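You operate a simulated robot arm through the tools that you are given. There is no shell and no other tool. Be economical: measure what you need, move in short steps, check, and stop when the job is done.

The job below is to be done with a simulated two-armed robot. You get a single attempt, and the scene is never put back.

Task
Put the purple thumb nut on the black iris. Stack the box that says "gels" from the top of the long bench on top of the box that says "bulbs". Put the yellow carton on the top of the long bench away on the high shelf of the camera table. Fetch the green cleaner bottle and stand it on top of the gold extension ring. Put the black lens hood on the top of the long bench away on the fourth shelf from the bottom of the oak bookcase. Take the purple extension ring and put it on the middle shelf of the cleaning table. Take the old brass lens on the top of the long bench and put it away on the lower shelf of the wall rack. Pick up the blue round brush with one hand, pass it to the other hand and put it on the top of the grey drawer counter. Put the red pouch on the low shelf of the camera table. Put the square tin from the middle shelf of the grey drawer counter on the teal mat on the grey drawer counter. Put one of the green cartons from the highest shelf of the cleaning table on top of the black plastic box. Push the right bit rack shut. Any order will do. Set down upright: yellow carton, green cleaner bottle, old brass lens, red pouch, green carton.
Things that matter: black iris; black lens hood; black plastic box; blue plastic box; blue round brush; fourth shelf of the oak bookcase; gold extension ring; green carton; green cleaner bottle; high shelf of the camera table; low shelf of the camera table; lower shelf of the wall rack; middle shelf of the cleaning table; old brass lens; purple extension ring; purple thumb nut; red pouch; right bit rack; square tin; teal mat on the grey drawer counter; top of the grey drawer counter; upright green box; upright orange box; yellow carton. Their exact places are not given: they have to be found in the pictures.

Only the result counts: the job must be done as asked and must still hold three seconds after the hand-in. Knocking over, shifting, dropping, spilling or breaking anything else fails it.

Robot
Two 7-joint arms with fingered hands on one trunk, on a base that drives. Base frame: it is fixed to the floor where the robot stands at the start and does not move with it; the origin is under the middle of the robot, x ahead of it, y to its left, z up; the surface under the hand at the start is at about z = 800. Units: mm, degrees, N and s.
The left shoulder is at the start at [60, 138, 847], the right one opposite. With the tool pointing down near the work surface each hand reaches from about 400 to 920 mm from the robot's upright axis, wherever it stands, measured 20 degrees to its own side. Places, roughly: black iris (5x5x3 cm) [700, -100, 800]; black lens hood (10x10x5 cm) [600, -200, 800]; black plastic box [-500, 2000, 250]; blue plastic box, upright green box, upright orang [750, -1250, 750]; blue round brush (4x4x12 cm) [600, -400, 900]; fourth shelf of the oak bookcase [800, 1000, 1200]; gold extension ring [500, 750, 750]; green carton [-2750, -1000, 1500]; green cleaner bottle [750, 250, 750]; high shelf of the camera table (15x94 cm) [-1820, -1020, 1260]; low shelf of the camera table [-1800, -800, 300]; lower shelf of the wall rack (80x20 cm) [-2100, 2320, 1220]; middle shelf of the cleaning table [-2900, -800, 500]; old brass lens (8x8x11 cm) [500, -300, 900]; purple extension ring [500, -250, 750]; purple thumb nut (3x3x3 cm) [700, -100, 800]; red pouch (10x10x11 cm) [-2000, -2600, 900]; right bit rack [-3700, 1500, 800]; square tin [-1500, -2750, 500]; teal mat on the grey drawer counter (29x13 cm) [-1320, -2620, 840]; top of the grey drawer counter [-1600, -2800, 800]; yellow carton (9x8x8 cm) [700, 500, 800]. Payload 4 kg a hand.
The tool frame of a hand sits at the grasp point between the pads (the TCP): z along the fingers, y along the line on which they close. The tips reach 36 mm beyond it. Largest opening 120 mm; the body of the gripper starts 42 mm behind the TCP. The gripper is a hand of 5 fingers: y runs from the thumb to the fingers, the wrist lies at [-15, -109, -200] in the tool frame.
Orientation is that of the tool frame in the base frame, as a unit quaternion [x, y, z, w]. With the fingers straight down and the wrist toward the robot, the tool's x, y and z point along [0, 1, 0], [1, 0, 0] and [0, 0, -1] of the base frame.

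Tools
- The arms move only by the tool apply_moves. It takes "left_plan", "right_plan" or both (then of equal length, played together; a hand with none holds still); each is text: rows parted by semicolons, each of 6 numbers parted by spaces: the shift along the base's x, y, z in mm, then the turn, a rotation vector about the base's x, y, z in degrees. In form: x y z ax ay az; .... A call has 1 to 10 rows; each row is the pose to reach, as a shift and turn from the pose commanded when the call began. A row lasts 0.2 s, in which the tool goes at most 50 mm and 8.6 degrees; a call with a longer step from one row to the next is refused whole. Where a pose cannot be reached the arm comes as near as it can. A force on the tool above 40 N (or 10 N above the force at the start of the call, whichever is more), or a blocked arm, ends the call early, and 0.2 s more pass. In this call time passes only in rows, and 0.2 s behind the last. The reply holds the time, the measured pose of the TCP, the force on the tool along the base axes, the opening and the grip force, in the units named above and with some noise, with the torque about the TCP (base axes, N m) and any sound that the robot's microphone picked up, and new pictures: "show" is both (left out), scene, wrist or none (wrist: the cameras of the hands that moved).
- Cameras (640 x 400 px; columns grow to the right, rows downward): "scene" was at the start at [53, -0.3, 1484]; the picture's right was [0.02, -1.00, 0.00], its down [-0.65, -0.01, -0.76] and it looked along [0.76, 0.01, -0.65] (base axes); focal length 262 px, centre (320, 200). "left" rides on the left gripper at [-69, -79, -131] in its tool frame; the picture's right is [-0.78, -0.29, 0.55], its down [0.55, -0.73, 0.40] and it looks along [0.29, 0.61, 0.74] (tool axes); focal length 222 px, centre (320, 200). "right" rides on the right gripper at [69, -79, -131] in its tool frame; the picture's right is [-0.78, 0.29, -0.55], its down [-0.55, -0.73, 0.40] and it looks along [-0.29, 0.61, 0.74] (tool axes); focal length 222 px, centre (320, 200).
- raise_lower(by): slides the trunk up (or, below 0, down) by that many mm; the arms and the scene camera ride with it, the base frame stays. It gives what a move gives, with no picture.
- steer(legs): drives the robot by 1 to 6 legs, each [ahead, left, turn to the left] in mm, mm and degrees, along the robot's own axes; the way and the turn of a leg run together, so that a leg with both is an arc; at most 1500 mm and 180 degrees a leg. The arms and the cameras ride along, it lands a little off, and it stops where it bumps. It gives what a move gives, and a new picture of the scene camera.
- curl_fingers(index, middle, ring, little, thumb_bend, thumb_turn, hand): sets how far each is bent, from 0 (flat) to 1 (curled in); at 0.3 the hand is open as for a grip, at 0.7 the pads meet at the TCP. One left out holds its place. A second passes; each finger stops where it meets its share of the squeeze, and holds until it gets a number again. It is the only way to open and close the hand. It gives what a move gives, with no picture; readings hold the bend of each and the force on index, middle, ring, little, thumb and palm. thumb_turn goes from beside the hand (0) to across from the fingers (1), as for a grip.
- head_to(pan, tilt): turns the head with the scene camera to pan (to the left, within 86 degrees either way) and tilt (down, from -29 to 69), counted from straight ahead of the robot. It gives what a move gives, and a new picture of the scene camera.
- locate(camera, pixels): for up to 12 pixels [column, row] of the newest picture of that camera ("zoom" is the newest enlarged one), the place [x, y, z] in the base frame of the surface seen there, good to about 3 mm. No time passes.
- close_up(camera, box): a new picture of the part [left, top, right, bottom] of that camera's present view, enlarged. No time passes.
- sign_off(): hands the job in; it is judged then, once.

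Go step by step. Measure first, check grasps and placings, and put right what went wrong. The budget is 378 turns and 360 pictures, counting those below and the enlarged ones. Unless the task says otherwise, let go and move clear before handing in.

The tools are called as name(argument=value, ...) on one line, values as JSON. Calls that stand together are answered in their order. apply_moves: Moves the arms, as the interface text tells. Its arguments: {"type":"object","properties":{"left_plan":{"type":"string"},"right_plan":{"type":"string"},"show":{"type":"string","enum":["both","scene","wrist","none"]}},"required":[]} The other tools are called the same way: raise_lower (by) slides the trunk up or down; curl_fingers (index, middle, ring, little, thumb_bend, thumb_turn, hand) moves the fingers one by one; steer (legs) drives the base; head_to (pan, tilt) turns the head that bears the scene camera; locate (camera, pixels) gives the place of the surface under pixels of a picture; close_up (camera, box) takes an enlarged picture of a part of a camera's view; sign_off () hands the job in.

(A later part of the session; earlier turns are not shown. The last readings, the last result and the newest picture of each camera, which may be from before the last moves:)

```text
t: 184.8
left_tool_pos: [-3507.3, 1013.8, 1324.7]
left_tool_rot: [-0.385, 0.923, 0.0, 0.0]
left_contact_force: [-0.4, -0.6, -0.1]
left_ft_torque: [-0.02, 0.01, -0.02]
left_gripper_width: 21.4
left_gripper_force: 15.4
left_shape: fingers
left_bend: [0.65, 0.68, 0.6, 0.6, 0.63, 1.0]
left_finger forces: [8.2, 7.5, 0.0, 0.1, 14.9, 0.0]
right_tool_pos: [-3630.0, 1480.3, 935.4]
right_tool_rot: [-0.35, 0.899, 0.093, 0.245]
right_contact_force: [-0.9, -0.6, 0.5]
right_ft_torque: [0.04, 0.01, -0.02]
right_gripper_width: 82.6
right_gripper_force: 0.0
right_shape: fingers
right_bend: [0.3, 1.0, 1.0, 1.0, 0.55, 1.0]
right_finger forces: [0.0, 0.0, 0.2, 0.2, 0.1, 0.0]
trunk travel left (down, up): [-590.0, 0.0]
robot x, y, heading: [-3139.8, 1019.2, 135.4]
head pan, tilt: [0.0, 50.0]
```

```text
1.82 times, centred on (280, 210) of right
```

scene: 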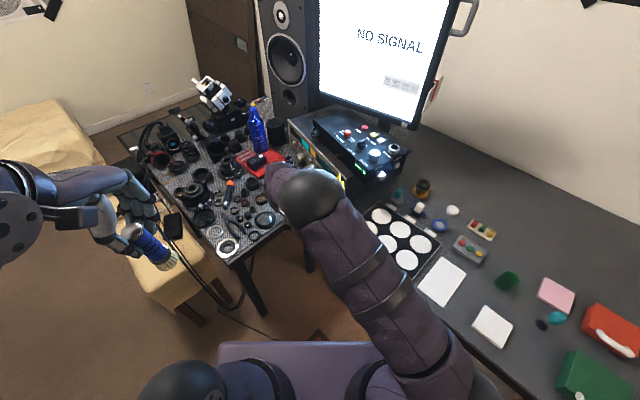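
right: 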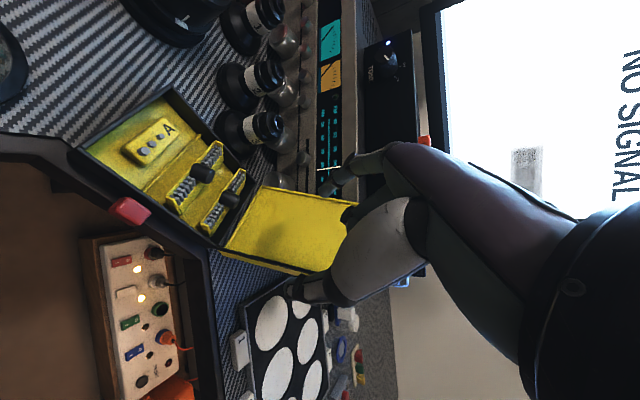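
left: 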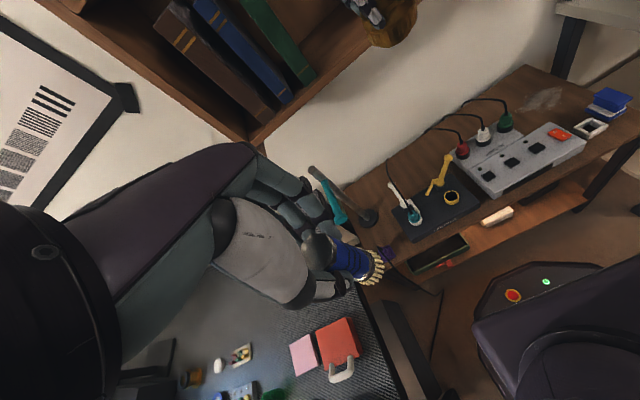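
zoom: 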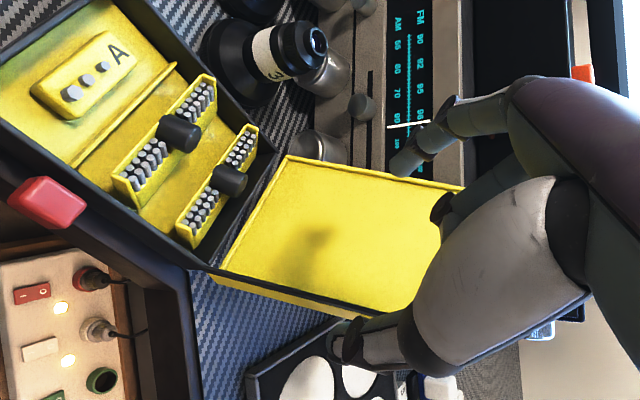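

The index tip (-3670,1527) is directly above the knob (-3669,1520). Descend most of the way.

apply_moves(right_plan="0 -5 -35 0 0 0; 0 -6 -70 0 0 0; 0 -6 -100 0 0 0; 0 -6 -112 0 0 0", show="wrist")

locate(camera="right", pixels=[[330, 188], [325, 192], [298, 290]])

close_up(camera="right", box=[230, 100, 430, 300])

```text
t: 185.8
left_tool_pos: [-3508.5, 1014.6, 1325.6]
left_tool_rot: [-0.387, 0.922, 0.0, 0.0]
left_contact_force: [0.4, 0.0, -0.5]
left_ft_torque: [0.0, -0.02, 0.01]
left_gripper_width: 21.6
left_gripper_force: 15.8
left_shape: fingers
left_bend: [0.65, 0.68, 0.6, 0.6, 0.63, 1.0]
left_finger forces: [8.2, 7.6, 0.0, 0.0, 15.0, 0.2]
right_tool_pos: [-3627.8, 1469.8, 828.0]
right_tool_rot: [-0.35, 0.9, 0.093, 0.244]
right_contact_force: [-0.6, 0.0, -0.4]
right_ft_torque: [0.03, -0.01, 0.0]
right_gripper_width: 82.6
right_gripper_force: 0.1
right_shape: fingers
right_bend: [0.3, 1.0, 1.0, 1.0, 0.55, 1.0]
right_finger forces: [0.1, 0.0, 0.0, 0.1, 0.1, 0.0]
trunk travel left (down, up): [-590.0, 0.0]
robot x, y, heading: [-3137.2, 1025.2, 135.3]
head pan, tilt: [0.0, 50.0]
```

right: 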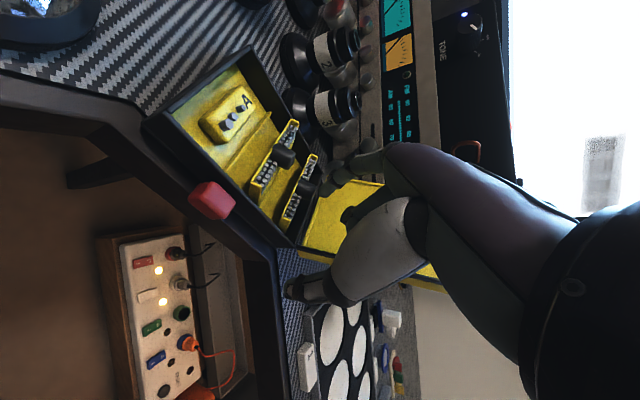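

```text
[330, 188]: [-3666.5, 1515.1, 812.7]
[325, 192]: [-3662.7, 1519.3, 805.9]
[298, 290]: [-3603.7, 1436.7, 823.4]
```

```text
2.00 times, centred on (330, 200) of right
```

zoom: 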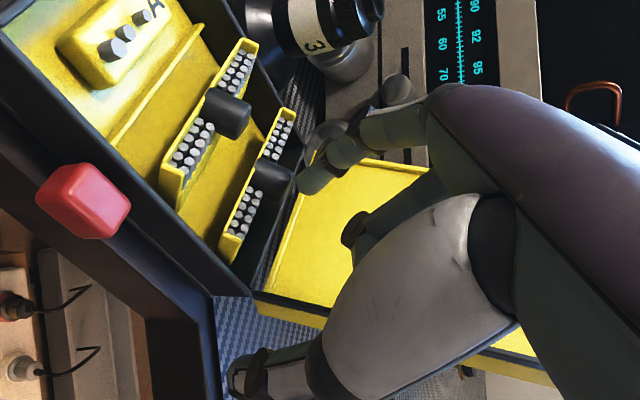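

Tip is ~10 mm above the knob, slightly right of it. Shift (-5,+1) and press down stepwise.

apply_moves(right_plan="-5 1 -6 0 0 0; -5 1 -12 0 0 0; -5 1 -18 0 0 0; -5 1 -24 0 0 0", show="none")

close_up(camera="right", box=[230, 100, 430, 300])

```text
t: 186.8
left_tool_pos: [-3507.8, 1011.3, 1323.9]
left_tool_rot: [-0.387, 0.922, -0.001, 0.001]
left_contact_force: [0.1, 1.2, -0.8]
left_ft_torque: [-0.03, 0.01, -0.01]
left_gripper_width: 21.6
left_gripper_force: 15.4
left_shape: fingers
left_bend: [0.65, 0.68, 0.6, 0.6, 0.63, 1.0]
left_finger forces: [8.2, 7.6, 0.1, 0.1, 14.9, 0.0]
right_tool_pos: [-3644.2, 1467.0, 810.0]
right_tool_rot: [-0.355, 0.899, 0.098, 0.237]
right_contact_force: [-4.1, -9.6, 11.8]
right_ft_torque: [0.43, 0.53, 0.54]
right_gripper_width: 82.5
right_gripper_force: 6.8
right_shape: fingers
right_bend: [0.29, 1.0, 1.0, 1.0, 0.55, 1.0]
right_finger forces: [14.0, 0.0, 0.0, 0.0, 0.0, 0.0]
trunk travel left (down, up): [-590.0, 0.0]
robot x, y, heading: [-3138.5, 1019.1, 135.5]
head pan, tilt: [0.0, 50.0]
stopped in row 4 (right hand): the force on the tool passed its limit at 41 N (the readings are from after the stop); the commanded pose is now the measured one
```

```text
2.00 times, centred on (330, 200) of right
```

zoom: 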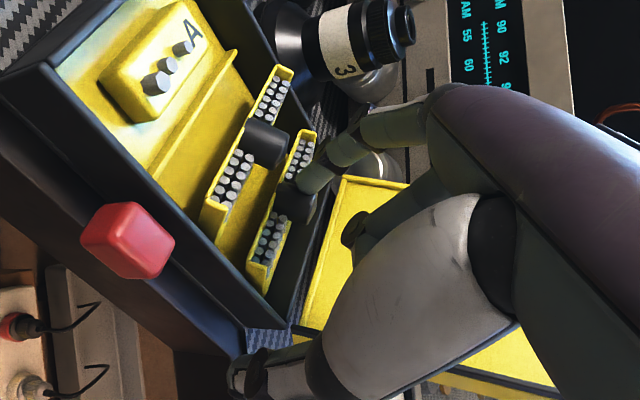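

The press stopped at 41 N and the fingertip slid to the left side of the knob. Lift and re-measure the rack.

apply_moves(right_plan="0 0 20 0 0 0; 5 0 60 0 0 0", show="wrist")

close_up(camera="right", box=[190, 110, 330, 250])

```text
t: 187.4
left_tool_pos: [-3507.6, 1012.5, 1325.5]
left_tool_rot: [-0.386, 0.923, -0.001, 0.0]
left_contact_force: [-0.1, -0.1, -0.4]
left_ft_torque: [0.05, 0.01, 0.01]
left_gripper_width: 21.8
left_gripper_force: 15.9
left_shape: fingers
left_bend: [0.65, 0.68, 0.6, 0.6, 0.63, 1.0]
left_finger forces: [8.2, 7.6, 0.1, 0.0, 15.0, 0.0]
right_tool_pos: [-3629.9, 1472.0, 871.2]
right_tool_rot: [-0.353, 0.899, 0.096, 0.24]
right_contact_force: [0.0, 0.3, 0.0]
right_ft_torque: [0.0, 0.02, -0.02]
right_gripper_width: 82.8
right_gripper_force: 0.0
right_shape: fingers
right_bend: [0.3, 1.0, 1.0, 1.0, 0.55, 1.0]
right_finger forces: [0.1, 0.0, 0.1, 0.0, 0.0, 0.0]
trunk travel left (down, up): [-590.0, 0.0]
robot x, y, heading: [-3135.0, 1024.9, 135.6]
head pan, tilt: [0.0, 50.0]
```

right: 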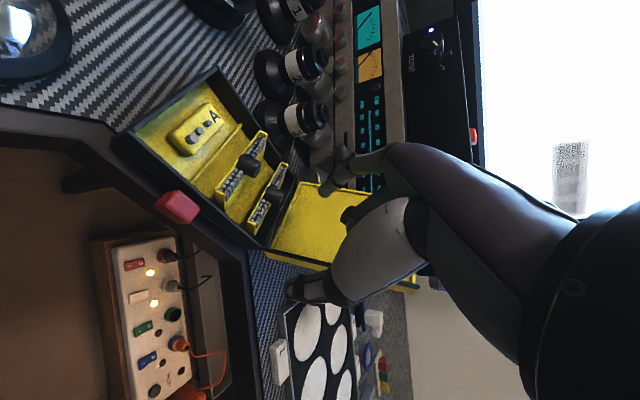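

```text
2.86 times, centred on (260, 180) of right
```

zoom: 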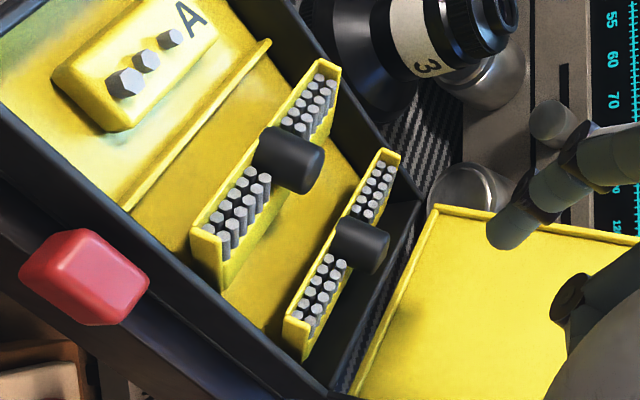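

locate(camera="zoom", pixels=[[385, 155], [375, 175], [290, 320], [300, 345], [325, 270], [345, 240], [375, 245], [385, 262], [310, 310], [395, 165], [240, 230], [265, 150]])

locate(camera="zoom", pixels=[[205, 235], [225, 270], [260, 215], [325, 70], [335, 100], [300, 165], [275, 290], [340, 190], [260, 310], [350, 300], [340, 330], [400, 220]])

```text
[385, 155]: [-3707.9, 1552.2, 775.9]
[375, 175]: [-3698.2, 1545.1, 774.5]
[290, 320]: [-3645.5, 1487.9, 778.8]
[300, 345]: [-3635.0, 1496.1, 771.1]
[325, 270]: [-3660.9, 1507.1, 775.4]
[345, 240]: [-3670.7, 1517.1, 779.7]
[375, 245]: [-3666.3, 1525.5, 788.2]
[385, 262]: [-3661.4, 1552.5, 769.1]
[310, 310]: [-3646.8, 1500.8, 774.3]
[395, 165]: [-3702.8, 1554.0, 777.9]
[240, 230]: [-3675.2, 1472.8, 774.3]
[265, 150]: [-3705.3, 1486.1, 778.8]
```

```text
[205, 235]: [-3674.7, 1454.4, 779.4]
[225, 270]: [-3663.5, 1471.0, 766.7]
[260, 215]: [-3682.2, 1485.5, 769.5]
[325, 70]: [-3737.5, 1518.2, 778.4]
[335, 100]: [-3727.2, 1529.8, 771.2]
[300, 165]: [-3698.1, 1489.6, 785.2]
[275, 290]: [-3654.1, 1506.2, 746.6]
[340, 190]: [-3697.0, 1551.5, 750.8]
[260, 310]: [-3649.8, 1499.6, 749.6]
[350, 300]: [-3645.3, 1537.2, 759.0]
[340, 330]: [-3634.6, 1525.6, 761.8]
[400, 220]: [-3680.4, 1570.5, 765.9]
```

Floor under the right rack's left edge is open (z 747), so it must hinge on its right side; pressing the left edge gives a longer lever. I reduce the roll to 15° and place the fingertip above the left edge, front of the knob.

apply_moves(right_plan="10 -11 0 -5.1 5.5 0; 20 -22 0 -10.2 11 0; 20 -22 -25 -10.2 11 0; 20 -22 -48 -10.2 11 0", show="wrist")

close_up(camera="right", box=[220, 110, 380, 270])

```text
t: 188.4
left_tool_pos: [-3508.9, 1013.3, 1325.2]
left_tool_rot: [-0.386, 0.923, 0.0, 0.0]
left_contact_force: [-0.1, -0.9, -0.6]
left_ft_torque: [0.01, -0.02, -0.02]
left_gripper_width: 22.0
left_gripper_force: 15.2
left_shape: fingers
left_bend: [0.65, 0.68, 0.6, 0.6, 0.63, 1.0]
left_finger forces: [8.2, 7.6, 0.0, 0.0, 15.0, 0.1]
right_tool_pos: [-3613.6, 1448.8, 820.8]
right_tool_rot: [-0.362, 0.923, 0.05, 0.12]
right_contact_force: [0.2, -0.2, 0.3]
right_ft_torque: [0.02, 0.01, -0.02]
right_gripper_width: 82.5
right_gripper_force: 0.1
right_shape: fingers
right_bend: [0.3, 1.0, 1.0, 1.0, 0.55, 1.0]
right_finger forces: [0.0, 0.0, 0.0, 0.0, 0.0, 0.0]
trunk travel left (down, up): [-590.0, 0.0]
robot x, y, heading: [-3138.1, 1017.0, 135.6]
head pan, tilt: [0.0, 50.0]
```

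right: 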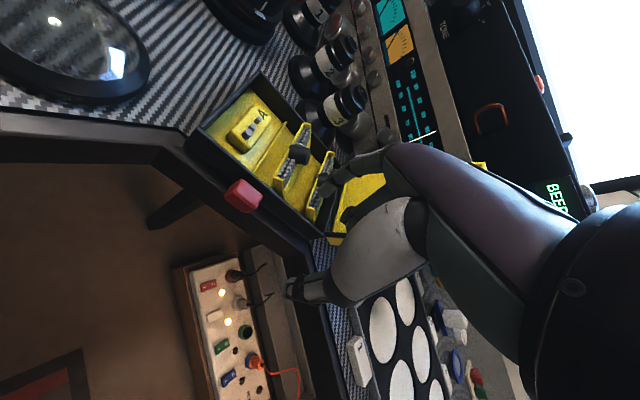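

```text
2.50 times, centred on (300, 190) of right
```

zoom: 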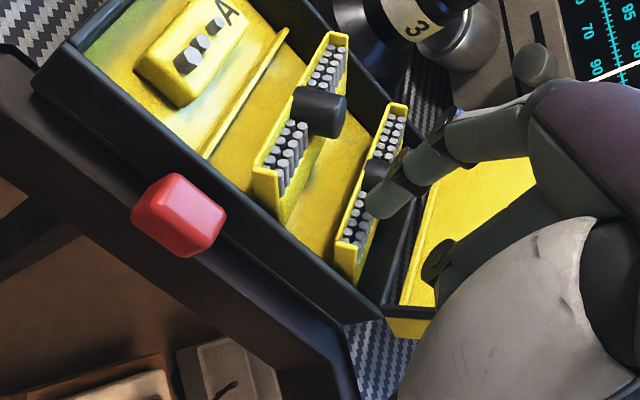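

From this side the rack reads as a holder whose upper face (with the knob) must be pressed down-left. Press on its left edge now.

apply_moves(right_plan="0 0 -8 0 0 0; 0 0 -16 0 0 0; -1 -1 -24 0 0 0; -2 -2 -32 0 0 0; -3 -3 -40 0 0 0", show="none")

close_up(camera="right", box=[220, 110, 380, 270])

```text
t: 189.7
left_tool_pos: [-3508.2, 1012.4, 1326.4]
left_tool_rot: [-0.386, 0.922, 0.001, 0.0]
left_contact_force: [-0.4, 0.6, -2.1]
left_ft_torque: [0.0, 0.01, 0.01]
left_gripper_width: 21.7
left_gripper_force: 15.3
left_shape: fingers
left_bend: [0.65, 0.68, 0.6, 0.6, 0.63, 1.0]
left_finger forces: [8.1, 7.7, 0.1, 0.0, 15.0, 0.0]
right_tool_pos: [-3616.2, 1444.6, 783.1]
right_tool_rot: [-0.362, 0.923, 0.05, 0.12]
right_contact_force: [1.5, -2.0, 10.5]
right_ft_torque: [0.55, 0.51, 0.08]
right_gripper_width: 83.0
right_gripper_force: 5.2
right_shape: fingers
right_bend: [0.3, 1.0, 1.0, 1.0, 0.55, 1.0]
right_finger forces: [10.9, 0.1, 0.1, 0.0, 0.0, 0.0]
trunk travel left (down, up): [-590.0, 0.0]
robot x, y, heading: [-3136.8, 1024.8, 135.5]
head pan, tilt: [0.0, 50.0]
```

```text
2.50 times, centred on (300, 190) of right
```

zoom: 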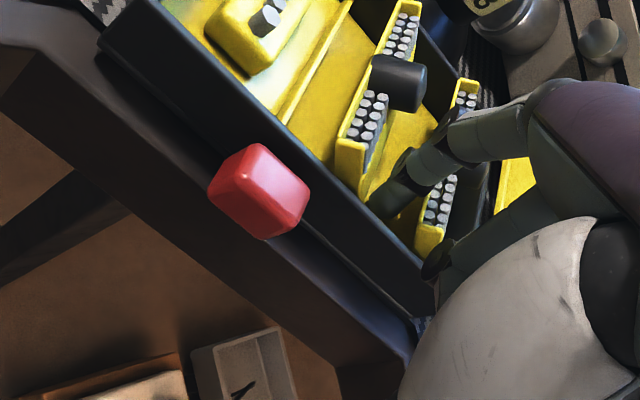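

The finger slid into the gap left of the rack; cross-section shows the holder leans 45° with its face and knob toward the upper right, so it must be pushed left-and-down from its right side. I'll use the little finger (so that the hand extends away from the lid).

apply_moves(right_plan="0 0 40 0 0 0; 0 0 80 0 0 0; -10 8 110 -5.1 5.5 0; -24 18 120 -10.2 11 0", show="none")

curl_fingers(hand="right", index=1, little=0.3)

close_up(camera="right", box=[150, 60, 450, 300])

close_up(camera="scene", box=[220, 100, 420, 260])

```text
t: 190.7
left_tool_pos: [-3508.9, 1014.0, 1324.6]
left_tool_rot: [-0.386, 0.922, -0.001, -0.001]
left_contact_force: [-0.2, 0.1, 0.0]
left_ft_torque: [0.0, -0.01, -0.03]
left_gripper_width: 21.5
left_gripper_force: 15.6
left_shape: fingers
left_bend: [0.65, 0.68, 0.6, 0.6, 0.63, 1.0]
left_finger forces: [8.2, 7.6, 0.0, 0.0, 15.0, 0.0]
right_tool_pos: [-3642.2, 1465.1, 899.1]
right_tool_rot: [-0.365, 0.931, 0.001, -0.002]
right_contact_force: [0.1, 0.1, -1.1]
right_ft_torque: [0.02, -0.03, 0.02]
right_gripper_width: 82.5
right_gripper_force: 0.1
right_shape: fingers
right_bend: [0.3, 1.0, 1.0, 1.0, 0.55, 1.0]
right_finger forces: [0.0, 0.0, 0.1, 0.1, 0.0, 0.0]
trunk travel left (down, up): [-590.0, 0.0]
robot x, y, heading: [-3138.4, 1021.3, 135.3]
head pan, tilt: [0.0, 50.0]
```

```text
t: 191.7
left_tool_pos: [-3508.4, 1013.2, 1324.0]
left_tool_rot: [-0.386, 0.923, -0.001, 0.0]
left_contact_force: [0.0, 0.8, -0.3]
left_ft_torque: [-0.01, -0.01, -0.01]
left_gripper_width: 21.5
left_gripper_force: 15.3
left_shape: fingers
left_bend: [0.65, 0.68, 0.6, 0.6, 0.63, 1.0]
left_finger forces: [8.1, 7.6, 0.0, 0.0, 15.0, 0.0]
right_tool_pos: [-3641.5, 1464.7, 899.1]
right_tool_rot: [-0.365, 0.931, 0.001, -0.002]
right_contact_force: [0.1, -0.4, 0.2]
right_ft_torque: [-0.01, -0.05, -0.01]
right_gripper_width: 65.2
right_gripper_force: 0.1
right_shape: fingers
right_bend: [1.0, 1.0, 1.0, 0.3, 0.55, 1.0]
right_finger forces: [0.1, 0.0, 0.0, 0.1, 0.1, 0.1]
trunk travel left (down, up): [-590.0, 0.0]
robot x, y, heading: [-3136.7, 1020.3, 135.4]
head pan, tilt: [0.0, 50.0]
```

```text
1.67 times, centred on (300, 180) of right
```

zoom: 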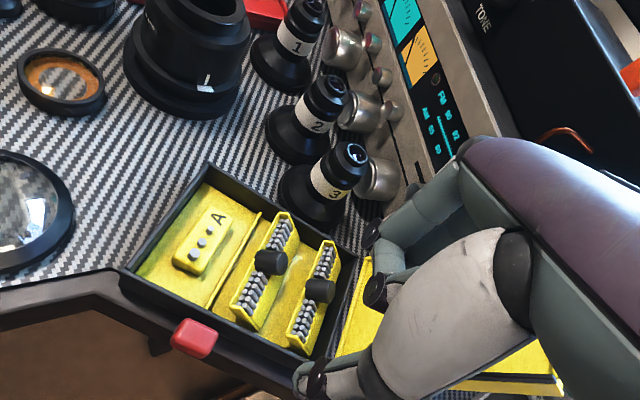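

```text
2.50 times, centred on (320, 180) of scene
```

zoom: 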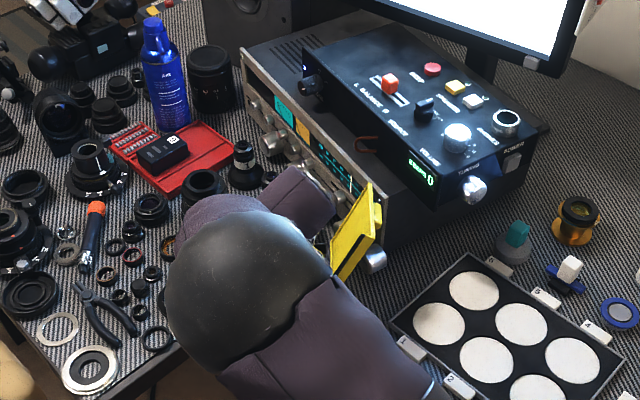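

The little finger is out of sight here, so this would be blind beside the lid. I defer this to the left hand (free after the brush is delivered) and go to the grey drawer counter now.

apply_moves(right_plan="0 0 45 0 0 0; 0 0 90 0 0 0; 0 0 135 0 0 0; 0 0 180 0 0 0; 0 0 225 0 0 0; 0 0 270 0 0 0; 40 0 300 0 0 0; 80 -20 320 0 0 0; 120 -40 340 0 0 0; 160 -60 340 0 0 0", show="none")

curl_fingers(hand="right", index=0.3, middle=0.3, ring=0.3, little=0.3, thumb_bend=0.3)

steer(legs=[[-1000, 0, 0], [0, 0, 135]])

```text
t: 193.8
left_tool_pos: [-3508.2, 1013.7, 1324.2]
left_tool_rot: [-0.385, 0.923, 0.001, 0.0]
left_contact_force: [0.4, -0.1, -0.8]
left_ft_torque: [-0.01, 0.02, -0.03]
left_gripper_width: 21.4
left_gripper_force: 15.2
left_shape: fingers
left_bend: [0.65, 0.68, 0.6, 0.6, 0.63, 1.0]
left_finger forces: [8.2, 7.6, 0.1, 0.1, 15.0, 0.0]
right_tool_pos: [-3477.3, 1400.4, 1242.0]
right_tool_rot: [-0.364, 0.931, 0.002, -0.002]
right_contact_force: [1.4, 0.0, 0.5]
right_ft_torque: [-0.01, 0.03, 0.02]
right_gripper_width: 65.2
right_gripper_force: 0.0
right_shape: fingers
right_bend: [1.0, 1.0, 1.0, 0.3, 0.55, 1.0]
right_finger forces: [0.1, 0.0, 0.0, 0.1, 0.0, 0.1]
trunk travel left (down, up): [-590.0, 0.0]
robot x, y, heading: [-3133.9, 1019.8, 135.3]
head pan, tilt: [0.0, 50.0]
```

```text
t: 194.8
left_tool_pos: [-3508.7, 1013.3, 1324.9]
left_tool_rot: [-0.386, 0.922, 0.0, 0.001]
left_contact_force: [-0.3, 0.0, -1.2]
left_ft_torque: [-0.01, 0.01, 0.01]
left_gripper_width: 21.6
left_gripper_force: 15.1
left_shape: fingers
left_bend: [0.65, 0.68, 0.6, 0.6, 0.63, 1.0]
left_finger forces: [8.2, 7.7, 0.0, 0.0, 15.0, 0.0]
right_tool_pos: [-3478.1, 1400.7, 1241.4]
right_tool_rot: [-0.365, 0.931, 0.002, -0.001]
right_contact_force: [0.2, 0.9, -0.5]
right_ft_torque: [-0.02, 0.02, 0.01]
right_gripper_width: 118.7
right_gripper_force: 0.1
right_shape: fingers
right_bend: [0.3, 0.3, 0.3, 0.3, 0.3, 0.97]
right_finger forces: [0.1, 0.0, 0.0, 0.0, 0.0, 0.1]
trunk travel left (down, up): [-590.0, 0.0]
robot x, y, heading: [-3141.4, 1018.8, 135.6]
head pan, tilt: [0.0, 50.0]
```

```text
t: 205.7
left_tool_pos: [-2153.7, 86.1, 1324.6]
left_tool_rot: [1.0, 0.028, -0.001, 0.0]
left_contact_force: [-0.4, -0.3, -0.3]
left_ft_torque: [0.0, 0.0, 0.0]
left_gripper_width: 21.2
left_gripper_force: 15.3
left_shape: fingers
left_bend: [0.71, 0.68, 0.6, 0.6, 0.63, 1.0]
left_finger forces: [8.1, 7.6, 0.1, 0.0, 14.7, 0.0]
right_tool_pos: [-2437.0, -180.5, 1242.5]
right_tool_rot: [1.0, 0.005, 0.001, 0.002]
right_contact_force: [-0.1, 0.5, 0.6]
right_ft_torque: [0.0, -0.02, 0.0]
right_gripper_width: 118.7
right_gripper_force: 0.0
right_shape: fingers
right_bend: [0.3, 0.3, 0.3, 0.3, 0.3, 0.97]
right_finger forces: [0.0, 0.1, 0.1, 0.0, 0.1, 0.1]
trunk travel left (down, up): [-590.0, 0.0]
robot x, y, heading: [-2434.1, 330.6, -86.3]
head pan, tilt: [0.0, 50.0]
```

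scene: 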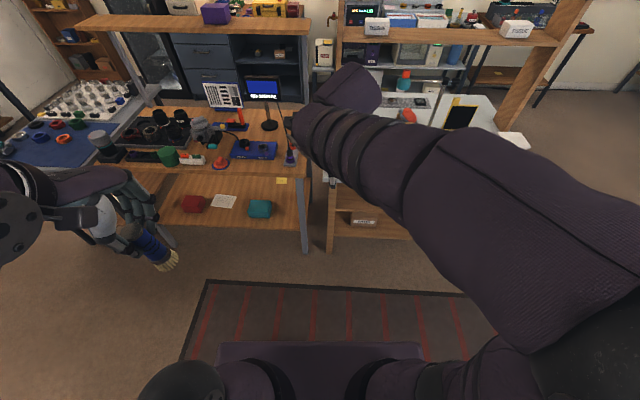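

apply_moves(right_plan="-45 0 0 0 0 0; -90 0 0 0 0 0; -135 0 0 0 0 0; -180 0 0 0 0 0; -215 0 0 0 0 0", show="none")

head_to(pan=0, tilt=22)

```text
t: 206.9
left_tool_pos: [-2155.3, 84.6, 1324.8]
left_tool_rot: [1.0, 0.027, 0.0, 0.0]
left_contact_force: [-0.2, -0.1, -0.5]
left_ft_torque: [0.02, -0.02, 0.04]
left_gripper_width: 21.6
left_gripper_force: 14.7
left_shape: fingers
left_bend: [0.71, 0.68, 0.6, 0.6, 0.63, 1.0]
left_finger forces: [8.1, 7.5, 0.1, 0.0, 14.7, 0.0]
right_tool_pos: [-2649.4, -178.8, 1240.1]
right_tool_rot: [1.0, 0.006, 0.001, 0.002]
right_contact_force: [0.9, -1.2, -0.1]
right_ft_torque: [0.01, -0.03, -0.02]
right_gripper_width: 118.6
right_gripper_force: 0.0
right_shape: fingers
right_bend: [0.3, 0.3, 0.3, 0.3, 0.3, 0.97]
right_finger forces: [0.0, 0.0, 0.1, 0.0, 0.0, 0.0]
trunk travel left (down, up): [-590.0, 0.0]
robot x, y, heading: [-2433.4, 329.4, -86.8]
head pan, tilt: [0.0, 50.0]
```

```text
t: 207.8
left_tool_pos: [-2154.4, 86.1, 1324.8]
left_tool_rot: [1.0, 0.028, 0.0, 0.001]
left_contact_force: [-0.1, 0.7, -0.4]
left_ft_torque: [0.0, 0.02, 0.0]
left_gripper_width: 21.4
left_gripper_force: 15.4
left_shape: fingers
left_bend: [0.71, 0.68, 0.6, 0.6, 0.63, 1.0]
left_finger forces: [8.1, 7.5, 0.1, 0.0, 14.7, 0.1]
right_tool_pos: [-2649.2, -179.1, 1241.4]
right_tool_rot: [1.0, 0.005, 0.001, 0.002]
right_contact_force: [0.6, 1.5, 0.2]
right_ft_torque: [0.01, 0.0, 0.05]
right_gripper_width: 118.5
right_gripper_force: 0.0
right_shape: fingers
right_bend: [0.3, 0.3, 0.3, 0.3, 0.3, 0.97]
right_finger forces: [0.1, 0.0, 0.0, 0.1, 0.1, 0.0]
trunk travel left (down, up): [-590.0, 0.0]
robot x, y, heading: [-2433.3, 330.4, -86.5]
head pan, tilt: [0.0, 22.0]
```

scene: 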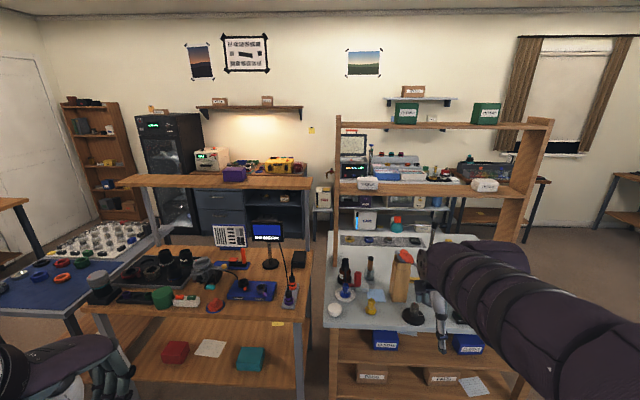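

close_up(camera="scene", box=[60, 80, 340, 400])

close_up(camera="scene", box=[310, 80, 570, 400])

locate(camera="scene", pixels=[[130, 182], [310, 187], [150, 340], [300, 330], [200, 350], [240, 290], [350, 340], [500, 350], [360, 372], [345, 290], [400, 120], [490, 115]])

```text
1.25 times, centred on (200, 240) of scene
```

zoom: 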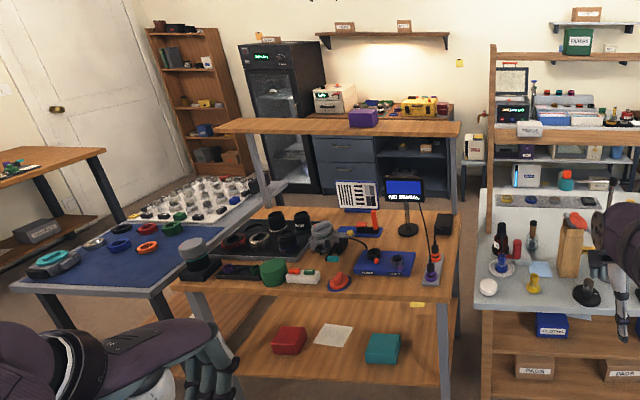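

```text
1.25 times, centred on (440, 240) of scene
```

zoom: 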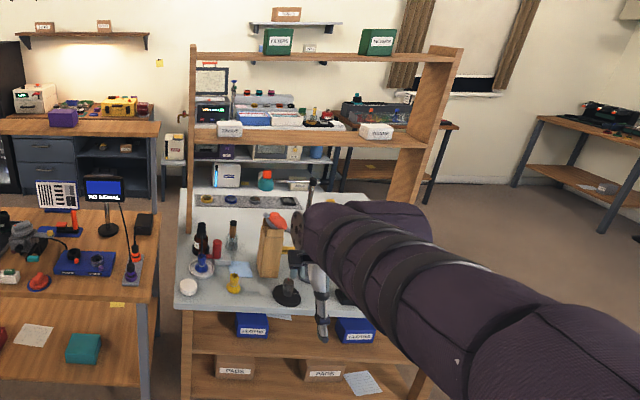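

```text
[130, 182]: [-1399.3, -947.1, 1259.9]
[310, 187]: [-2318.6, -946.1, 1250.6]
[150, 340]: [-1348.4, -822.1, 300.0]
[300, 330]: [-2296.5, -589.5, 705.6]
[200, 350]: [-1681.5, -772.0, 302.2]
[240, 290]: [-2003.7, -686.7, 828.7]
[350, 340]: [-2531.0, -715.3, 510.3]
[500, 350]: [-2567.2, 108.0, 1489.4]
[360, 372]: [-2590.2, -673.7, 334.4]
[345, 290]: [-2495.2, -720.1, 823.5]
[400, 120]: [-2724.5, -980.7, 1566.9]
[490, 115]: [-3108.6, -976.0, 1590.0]
```

head_to(pan=25, tilt=22)

locate(camera="scene", pixels=[[100, 290], [200, 310], [240, 240], [150, 250], [60, 240], [330, 210], [420, 205], [300, 230], [360, 170], [250, 215], [380, 255], [100, 190]])

```text
t: 208.7
left_tool_pos: [-2153.7, 86.4, 1325.6]
left_tool_rot: [1.0, 0.027, 0.0, 0.0]
left_contact_force: [-0.7, 0.1, -1.2]
left_ft_torque: [0.01, -0.02, 0.0]
left_gripper_width: 21.7
left_gripper_force: 15.0
left_shape: fingers
left_bend: [0.71, 0.68, 0.6, 0.6, 0.63, 1.0]
left_finger forces: [8.1, 7.5, 0.0, 0.0, 14.6, 0.0]
right_tool_pos: [-2648.2, -178.8, 1241.0]
right_tool_rot: [1.0, 0.006, 0.001, 0.001]
right_contact_force: [0.3, -0.4, -0.8]
right_ft_torque: [0.01, 0.01, 0.01]
right_gripper_width: 118.7
right_gripper_force: 0.0
right_shape: fingers
right_bend: [0.3, 0.3, 0.3, 0.3, 0.3, 0.97]
right_finger forces: [0.0, 0.0, 0.1, 0.0, 0.0, 0.1]
trunk travel left (down, up): [-590.0, 0.0]
robot x, y, heading: [-2438.0, 326.0, -86.7]
head pan, tilt: [25.0, 22.0]
```

scene: 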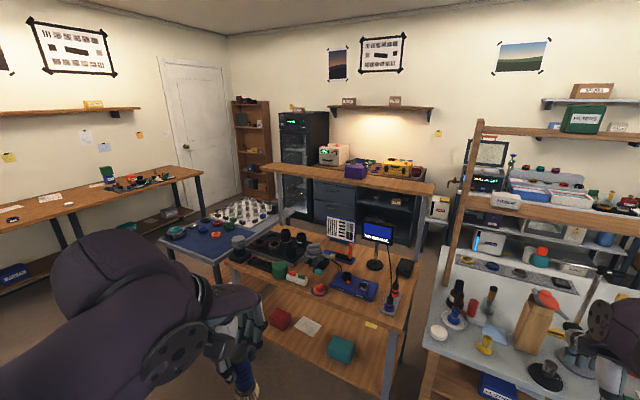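

```text
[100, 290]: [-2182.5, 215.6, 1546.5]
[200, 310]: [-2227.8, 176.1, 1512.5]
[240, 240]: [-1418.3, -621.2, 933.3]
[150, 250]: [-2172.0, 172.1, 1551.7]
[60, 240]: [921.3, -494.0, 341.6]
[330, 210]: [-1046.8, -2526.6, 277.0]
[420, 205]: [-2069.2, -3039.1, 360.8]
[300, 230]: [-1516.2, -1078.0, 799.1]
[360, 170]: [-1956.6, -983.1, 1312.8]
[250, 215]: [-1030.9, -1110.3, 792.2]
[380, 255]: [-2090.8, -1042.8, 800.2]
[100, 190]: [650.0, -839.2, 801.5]
```

locate(camera="scene", pixels=[[163, 240], [215, 262], [222, 200], [275, 212], [205, 215], [290, 100], [245, 150], [280, 195], [435, 200], [340, 175], [420, 170], [310, 190]])

steer(legs=[[0, 0, 86.5], [1500, 0, 0], [700, 0, 0]])

```text
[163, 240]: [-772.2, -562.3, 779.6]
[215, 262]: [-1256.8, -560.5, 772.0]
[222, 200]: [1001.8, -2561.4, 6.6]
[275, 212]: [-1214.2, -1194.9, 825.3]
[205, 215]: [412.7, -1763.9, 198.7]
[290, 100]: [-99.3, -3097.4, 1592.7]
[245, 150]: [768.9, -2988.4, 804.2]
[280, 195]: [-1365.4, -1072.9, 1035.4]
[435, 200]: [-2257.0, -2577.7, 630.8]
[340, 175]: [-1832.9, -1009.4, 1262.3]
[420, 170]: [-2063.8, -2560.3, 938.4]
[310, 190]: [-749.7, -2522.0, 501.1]
```

```text
t: 223.2
left_tool_pos: [12.4, 532.2, 1325.5]
left_tool_rot: [0.717, 0.697, 0.0, 0.001]
left_contact_force: [0.6, -0.3, -1.3]
left_ft_torque: [0.02, 0.02, 0.01]
left_gripper_width: 21.5
left_gripper_force: 14.3
left_shape: fingers
left_bend: [0.71, 0.68, 0.6, 0.6, 0.63, 1.0]
left_finger forces: [8.0, 7.4, 0.0, 0.0, 14.6, 0.0]
right_tool_pos: [235.3, 16.6, 1240.8]
right_tool_rot: [0.732, 0.681, 0.002, 0.001]
right_contact_force: [0.3, -0.7, -0.3]
right_ft_torque: [-0.01, 0.01, 0.0]
right_gripper_width: 118.7
right_gripper_force: 0.0
right_shape: fingers
right_bend: [0.3, 0.3, 0.3, 0.3, 0.3, 0.97]
right_finger forces: [0.0, 0.0, 0.0, 0.0, 0.0, 0.0]
trunk travel left (down, up): [-590.0, 0.0]
robot x, y, heading: [-254.1, 272.6, -1.5]
head pan, tilt: [25.0, 22.0]
```

scene: 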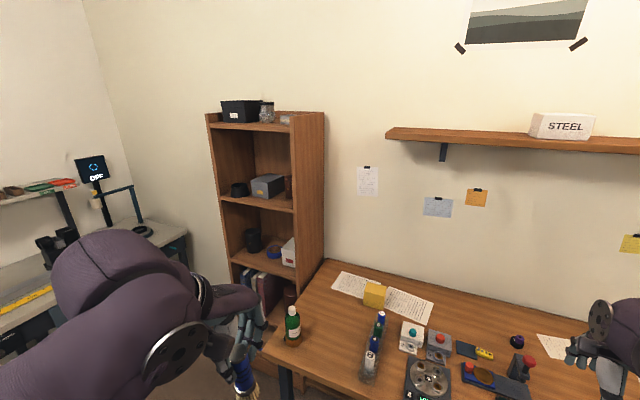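

Since the right hand is free and we pass the bench, take the yellow carton now. Approach.

steer(legs=[[260, 250, 1.5]])

head_to(pan=0, tilt=40)

close_up(camera="scene", box=[240, 130, 440, 290])

```text
t: 225.5
left_tool_pos: [269.9, 783.5, 1324.1]
left_tool_rot: [0.705, 0.709, 0.0, 0.0]
left_contact_force: [-0.3, -0.5, -1.1]
left_ft_torque: [-0.06, -0.01, 0.03]
left_gripper_width: 21.6
left_gripper_force: 15.0
left_shape: fingers
left_bend: [0.71, 0.68, 0.6, 0.6, 0.63, 1.0]
left_finger forces: [8.0, 7.5, 0.0, 0.1, 14.6, 0.1]
right_tool_pos: [509.9, 275.5, 1240.8]
right_tool_rot: [0.721, 0.693, 0.002, 0.001]
right_contact_force: [-0.4, 0.2, 0.1]
right_ft_torque: [-0.03, 0.01, 0.02]
right_gripper_width: 118.9
right_gripper_force: 0.2
right_shape: fingers
right_bend: [0.3, 0.3, 0.3, 0.3, 0.3, 0.97]
right_finger forces: [0.0, 0.0, 0.0, 0.1, 0.0, 0.0]
trunk travel left (down, up): [-590.0, 0.0]
robot x, y, heading: [13.6, 513.7, 0.7]
head pan, tilt: [25.0, 22.0]
```

scene: 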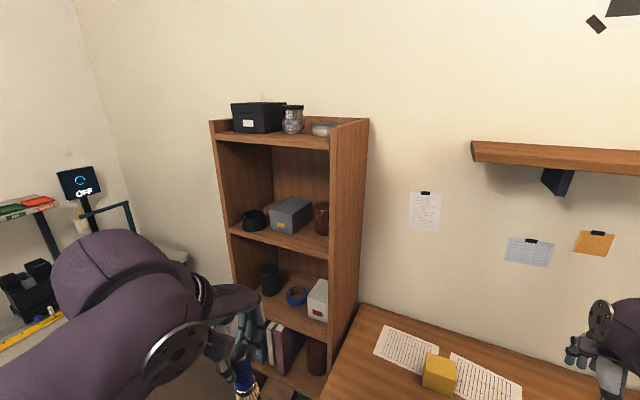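

```text
t: 226.4
left_tool_pos: [269.8, 783.0, 1324.1]
left_tool_rot: [0.706, 0.709, 0.0, 0.0]
left_contact_force: [-0.2, 0.3, -0.8]
left_ft_torque: [-0.02, 0.01, -0.02]
left_gripper_width: 21.4
left_gripper_force: 14.4
left_shape: fingers
left_bend: [0.71, 0.68, 0.6, 0.6, 0.63, 1.0]
left_finger forces: [7.9, 7.3, 0.1, 0.0, 14.7, 0.1]
right_tool_pos: [509.0, 274.2, 1240.5]
right_tool_rot: [0.721, 0.693, 0.001, 0.0]
right_contact_force: [-0.2, -0.1, 0.3]
right_ft_torque: [-0.01, 0.01, -0.02]
right_gripper_width: 118.9
right_gripper_force: 0.0
right_shape: fingers
right_bend: [0.3, 0.3, 0.3, 0.3, 0.3, 0.97]
right_finger forces: [0.1, 0.0, 0.0, 0.0, 0.1, 0.1]
trunk travel left (down, up): [-590.0, 0.0]
robot x, y, heading: [10.6, 515.8, 0.3]
head pan, tilt: [0.0, 40.0]
```

scene: 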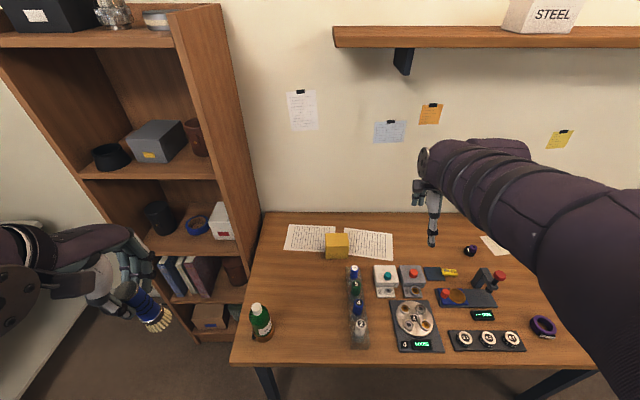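

```text
2.50 times, centred on (340, 210) of scene
```

zoom: 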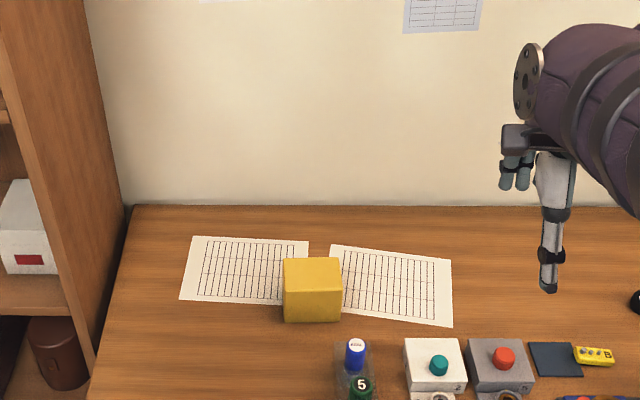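

locate(camera="zoom", pixels=[[285, 262], [337, 260], [287, 290], [338, 288], [288, 318], [338, 316], [312, 272], [357, 343], [362, 383]])

```text
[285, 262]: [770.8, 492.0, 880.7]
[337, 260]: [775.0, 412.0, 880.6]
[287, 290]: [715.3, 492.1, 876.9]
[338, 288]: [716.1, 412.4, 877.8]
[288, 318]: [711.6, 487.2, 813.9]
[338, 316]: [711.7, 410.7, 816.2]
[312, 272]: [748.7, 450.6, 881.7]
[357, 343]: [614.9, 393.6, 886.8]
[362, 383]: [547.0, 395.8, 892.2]
```

Carton: x 711–777, y 410–493, top 881. Move the right hand over it.

apply_moves(right_plan="30 22 -25 0 0 0; 60 44 -55 0 0 0; 90 66 -85 0 0 0; 120 88 -115 0 0 0; 150 110 -145 0 0 0; 180 132 -175 0 0 0; 210 154 -205 0 0 0; 241 177 -235 0 0 0; 241 177 -255 0 0 0", show="wrist")

```text
t: 228.4
left_tool_pos: [269.8, 781.5, 1323.9]
left_tool_rot: [0.706, 0.709, 0.0, 0.0]
left_contact_force: [0.2, 0.5, -1.3]
left_ft_torque: [0.01, -0.02, -0.04]
left_gripper_width: 21.4
left_gripper_force: 15.4
left_shape: fingers
left_bend: [0.71, 0.68, 0.6, 0.6, 0.63, 1.0]
left_finger forces: [8.0, 7.4, 0.1, 0.1, 14.5, 0.0]
right_tool_pos: [751.7, 451.6, 983.7]
right_tool_rot: [0.721, 0.693, 0.002, 0.001]
right_contact_force: [-0.1, 0.5, 0.1]
right_ft_torque: [0.04, 0.02, 0.0]
right_gripper_width: 119.0
right_gripper_force: 0.1
right_shape: fingers
right_bend: [0.3, 0.3, 0.3, 0.3, 0.3, 0.97]
right_finger forces: [0.0, 0.1, 0.0, 0.0, 0.0, 0.0]
trunk travel left (down, up): [-590.0, 0.0]
robot x, y, heading: [13.6, 515.4, 0.2]
head pan, tilt: [0.0, 40.0]
```

right: 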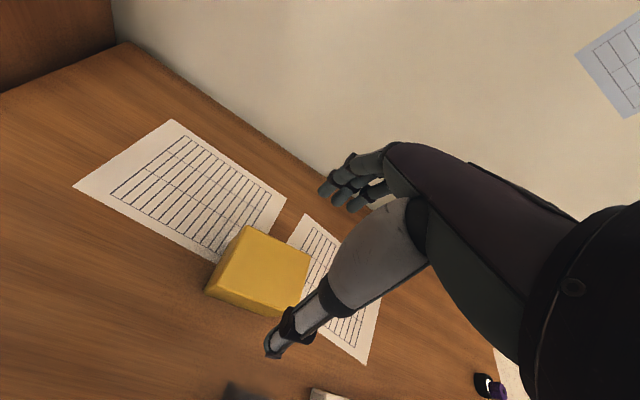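

apply_moves(right_plan="0 0 -40 0 0 2; 0 0 -80 0 0 2; 0 0 -115 0 0 2; 0 0 -129 0 0 2", show="none")

curl_fingers(hand="right", index=0.65, middle=0.65, ring=0.65, little=0.65, thumb_bend=0.62, thumb_turn=1)

close_up(camera="right", box=[180, 140, 440, 380])

```text
t: 229.4
left_tool_pos: [269.3, 781.8, 1324.0]
left_tool_rot: [0.705, 0.709, 0.001, 0.0]
left_contact_force: [-0.6, -0.1, 0.2]
left_ft_torque: [0.01, 0.01, 0.02]
left_gripper_width: 21.3
left_gripper_force: 14.5
left_shape: fingers
left_bend: [0.71, 0.68, 0.6, 0.6, 0.63, 1.0]
left_finger forces: [8.0, 7.4, 0.0, 0.1, 14.6, 0.0]
right_tool_pos: [751.1, 453.8, 856.0]
right_tool_rot: [0.709, 0.705, 0.003, 0.002]
right_contact_force: [1.0, 1.0, 0.9]
right_ft_torque: [-0.05, 0.01, 0.0]
right_gripper_width: 118.9
right_gripper_force: 0.1
right_shape: fingers
right_bend: [0.3, 0.3, 0.3, 0.3, 0.3, 0.97]
right_finger forces: [0.0, 0.0, 0.0, 0.1, 0.1, 0.0]
trunk travel left (down, up): [-590.0, 0.0]
robot x, y, heading: [10.2, 516.9, 0.4]
head pan, tilt: [0.0, 40.0]
```

```text
t: 230.4
left_tool_pos: [269.7, 782.3, 1324.5]
left_tool_rot: [0.705, 0.709, 0.0, 0.0]
left_contact_force: [0.3, 0.0, -0.5]
left_ft_torque: [0.0, 0.04, 0.03]
left_gripper_width: 21.2
left_gripper_force: 14.9
left_shape: fingers
left_bend: [0.71, 0.68, 0.6, 0.6, 0.63, 1.0]
left_finger forces: [8.0, 7.3, 0.0, 0.0, 14.7, 0.1]
right_tool_pos: [751.6, 452.2, 859.2]
right_tool_rot: [0.708, 0.706, 0.003, 0.003]
right_contact_force: [3.2, 0.2, 6.0]
right_ft_torque: [-0.21, -0.37, 0.13]
right_gripper_width: 64.9
right_gripper_force: 37.1
right_shape: fingers
right_bend: [0.56, 0.57, 0.57, 0.58, 0.53, 0.98]
right_finger forces: [10.1, 9.4, 9.6, 9.3, 35.2, 0.0]
trunk travel left (down, up): [-590.0, 0.0]
robot x, y, heading: [15.6, 517.6, 0.5]
head pan, tilt: [0.0, 40.0]
```

```text
1.67 times, centred on (310, 260) of right
```

zoom: 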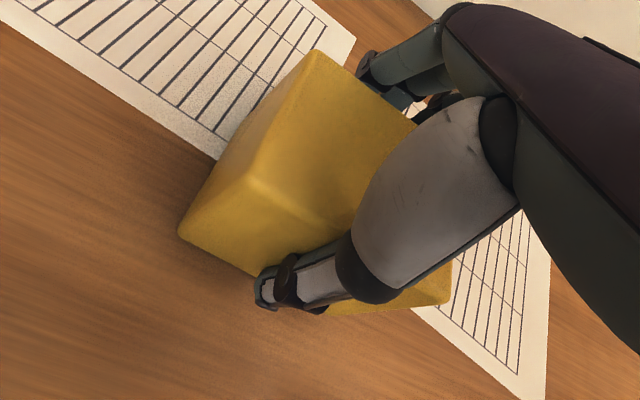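

Firm grip (37 N). Lift, retract, and drive toward the counter.

apply_moves(right_plan="0 0 40 0 0 0; 0 0 85 0 0 0; 0 0 130 0 0 0; -30 0 165 0 0 0; -70 -10 190 0 0 0; -110 -30 210 0 0 0; -150 -50 230 0 0 0; -190 -70 250 0 0 0; -230 -90 260 0 0 0; -270 -110 270 0 0 0", show="none")

steer(legs=[[-300, 0, 0], [0, 0, -90], [1300, 0, 0], [1150, 0, 0]])

```text
t: 232.6
left_tool_pos: [268.8, 781.3, 1324.5]
left_tool_rot: [0.705, 0.71, 0.002, 0.0]
left_contact_force: [-0.9, 0.5, -0.3]
left_ft_torque: [0.01, -0.02, 0.02]
left_gripper_width: 21.3
left_gripper_force: 15.0
left_shape: fingers
left_bend: [0.71, 0.68, 0.6, 0.6, 0.63, 1.0]
left_finger forces: [8.1, 7.4, 0.0, 0.0, 14.6, 0.1]
right_tool_pos: [480.4, 340.2, 1126.2]
right_tool_rot: [0.708, 0.706, 0.002, 0.0]
right_contact_force: [-0.7, 0.2, -1.2]
right_ft_torque: [0.03, -0.03, 0.0]
right_gripper_width: 64.5
right_gripper_force: 34.0
right_shape: fingers
right_bend: [0.56, 0.57, 0.58, 0.58, 0.53, 0.98]
right_finger forces: [9.6, 8.3, 8.1, 7.7, 33.7, 0.0]
trunk travel left (down, up): [-590.0, 0.0]
robot x, y, heading: [9.6, 513.6, 0.4]
head pan, tilt: [0.0, 40.0]
```

```text
t: 250.1
left_tool_pos: [6.9, -2201.2, 1325.6]
left_tool_rot: [1.0, 0.006, 0.0, 0.001]
left_contact_force: [-0.1, -0.4, -0.5]
left_ft_torque: [0.01, -0.02, -0.04]
left_gripper_width: 20.9
left_gripper_force: 15.0
left_shape: fingers
left_bend: [0.71, 0.71, 0.6, 0.6, 0.64, 1.0]
left_finger forces: [8.1, 7.5, 0.1, 0.0, 14.3, 0.0]
right_tool_pos: [-433.9, -2416.5, 1126.4]
right_tool_rot: [1.0, 0.001, 0.001, 0.002]
right_contact_force: [-0.5, -0.3, -0.8]
right_ft_torque: [0.01, -0.01, 0.01]
right_gripper_width: 64.3
right_gripper_force: 32.7
right_shape: fingers
right_bend: [0.56, 0.58, 0.58, 0.59, 0.53, 0.98]
right_finger forces: [9.3, 8.1, 7.8, 7.5, 32.6, 0.0]
trunk travel left (down, up): [-590.0, 0.0]
robot x, y, heading: [-264.1, -1946.7, -89.4]
head pan, tilt: [0.0, 40.0]
```

scene: 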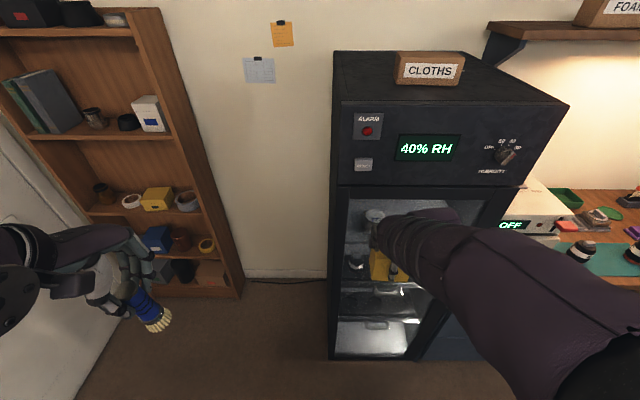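

steer(legs=[[-150, 0, 0], [0, -1250, 0]])

```text
t: 257.2
left_tool_pos: [-1198.5, -2079.6, 1325.3]
left_tool_rot: [1.0, 0.029, 0.001, 0.0]
left_contact_force: [0.6, 0.1, -0.9]
left_ft_torque: [0.01, 0.02, 0.0]
left_gripper_width: 21.1
left_gripper_force: 15.2
left_shape: fingers
left_bend: [0.71, 0.71, 0.6, 0.6, 0.64, 1.0]
left_finger forces: [8.1, 7.5, 0.0, 0.1, 14.3, 0.0]
right_tool_pos: [-1629.1, -2316.0, 1126.7]
right_tool_rot: [1.0, 0.024, 0.0, 0.001]
right_contact_force: [-0.9, -0.7, -1.2]
right_ft_torque: [-0.01, 0.0, -0.03]
right_gripper_width: 64.4
right_gripper_force: 32.6
right_shape: fingers
right_bend: [0.56, 0.58, 0.58, 0.59, 0.53, 0.98]
right_finger forces: [9.4, 8.0, 7.8, 7.4, 32.6, 0.1]
trunk travel left (down, up): [-590.0, 0.0]
robot x, y, heading: [-1477.4, -1837.0, -86.5]
head pan, tilt: [0.0, 40.0]
```

scene: 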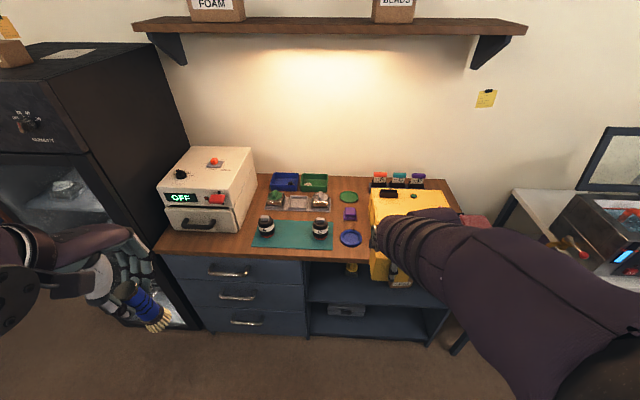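

apply_moves(right_plan="-45 30 0 0 0 0; -90 60 0 0 0 0; -135 90 0 0 0 0; -180 110 0 0 0 0; -220 120 0 0 0 0", show="scene")

close_up(camera="scene", box=[150, 130, 500, 350])

```text
refused: row 1 steps farther than a row can; nothing moved
```

```text
1.82 times, centred on (325, 240) of scene
```

zoom: 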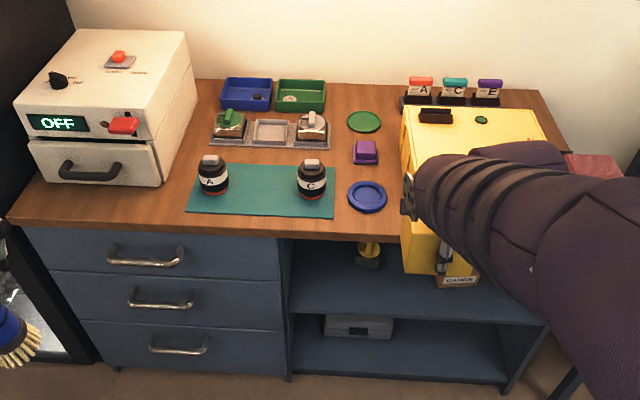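

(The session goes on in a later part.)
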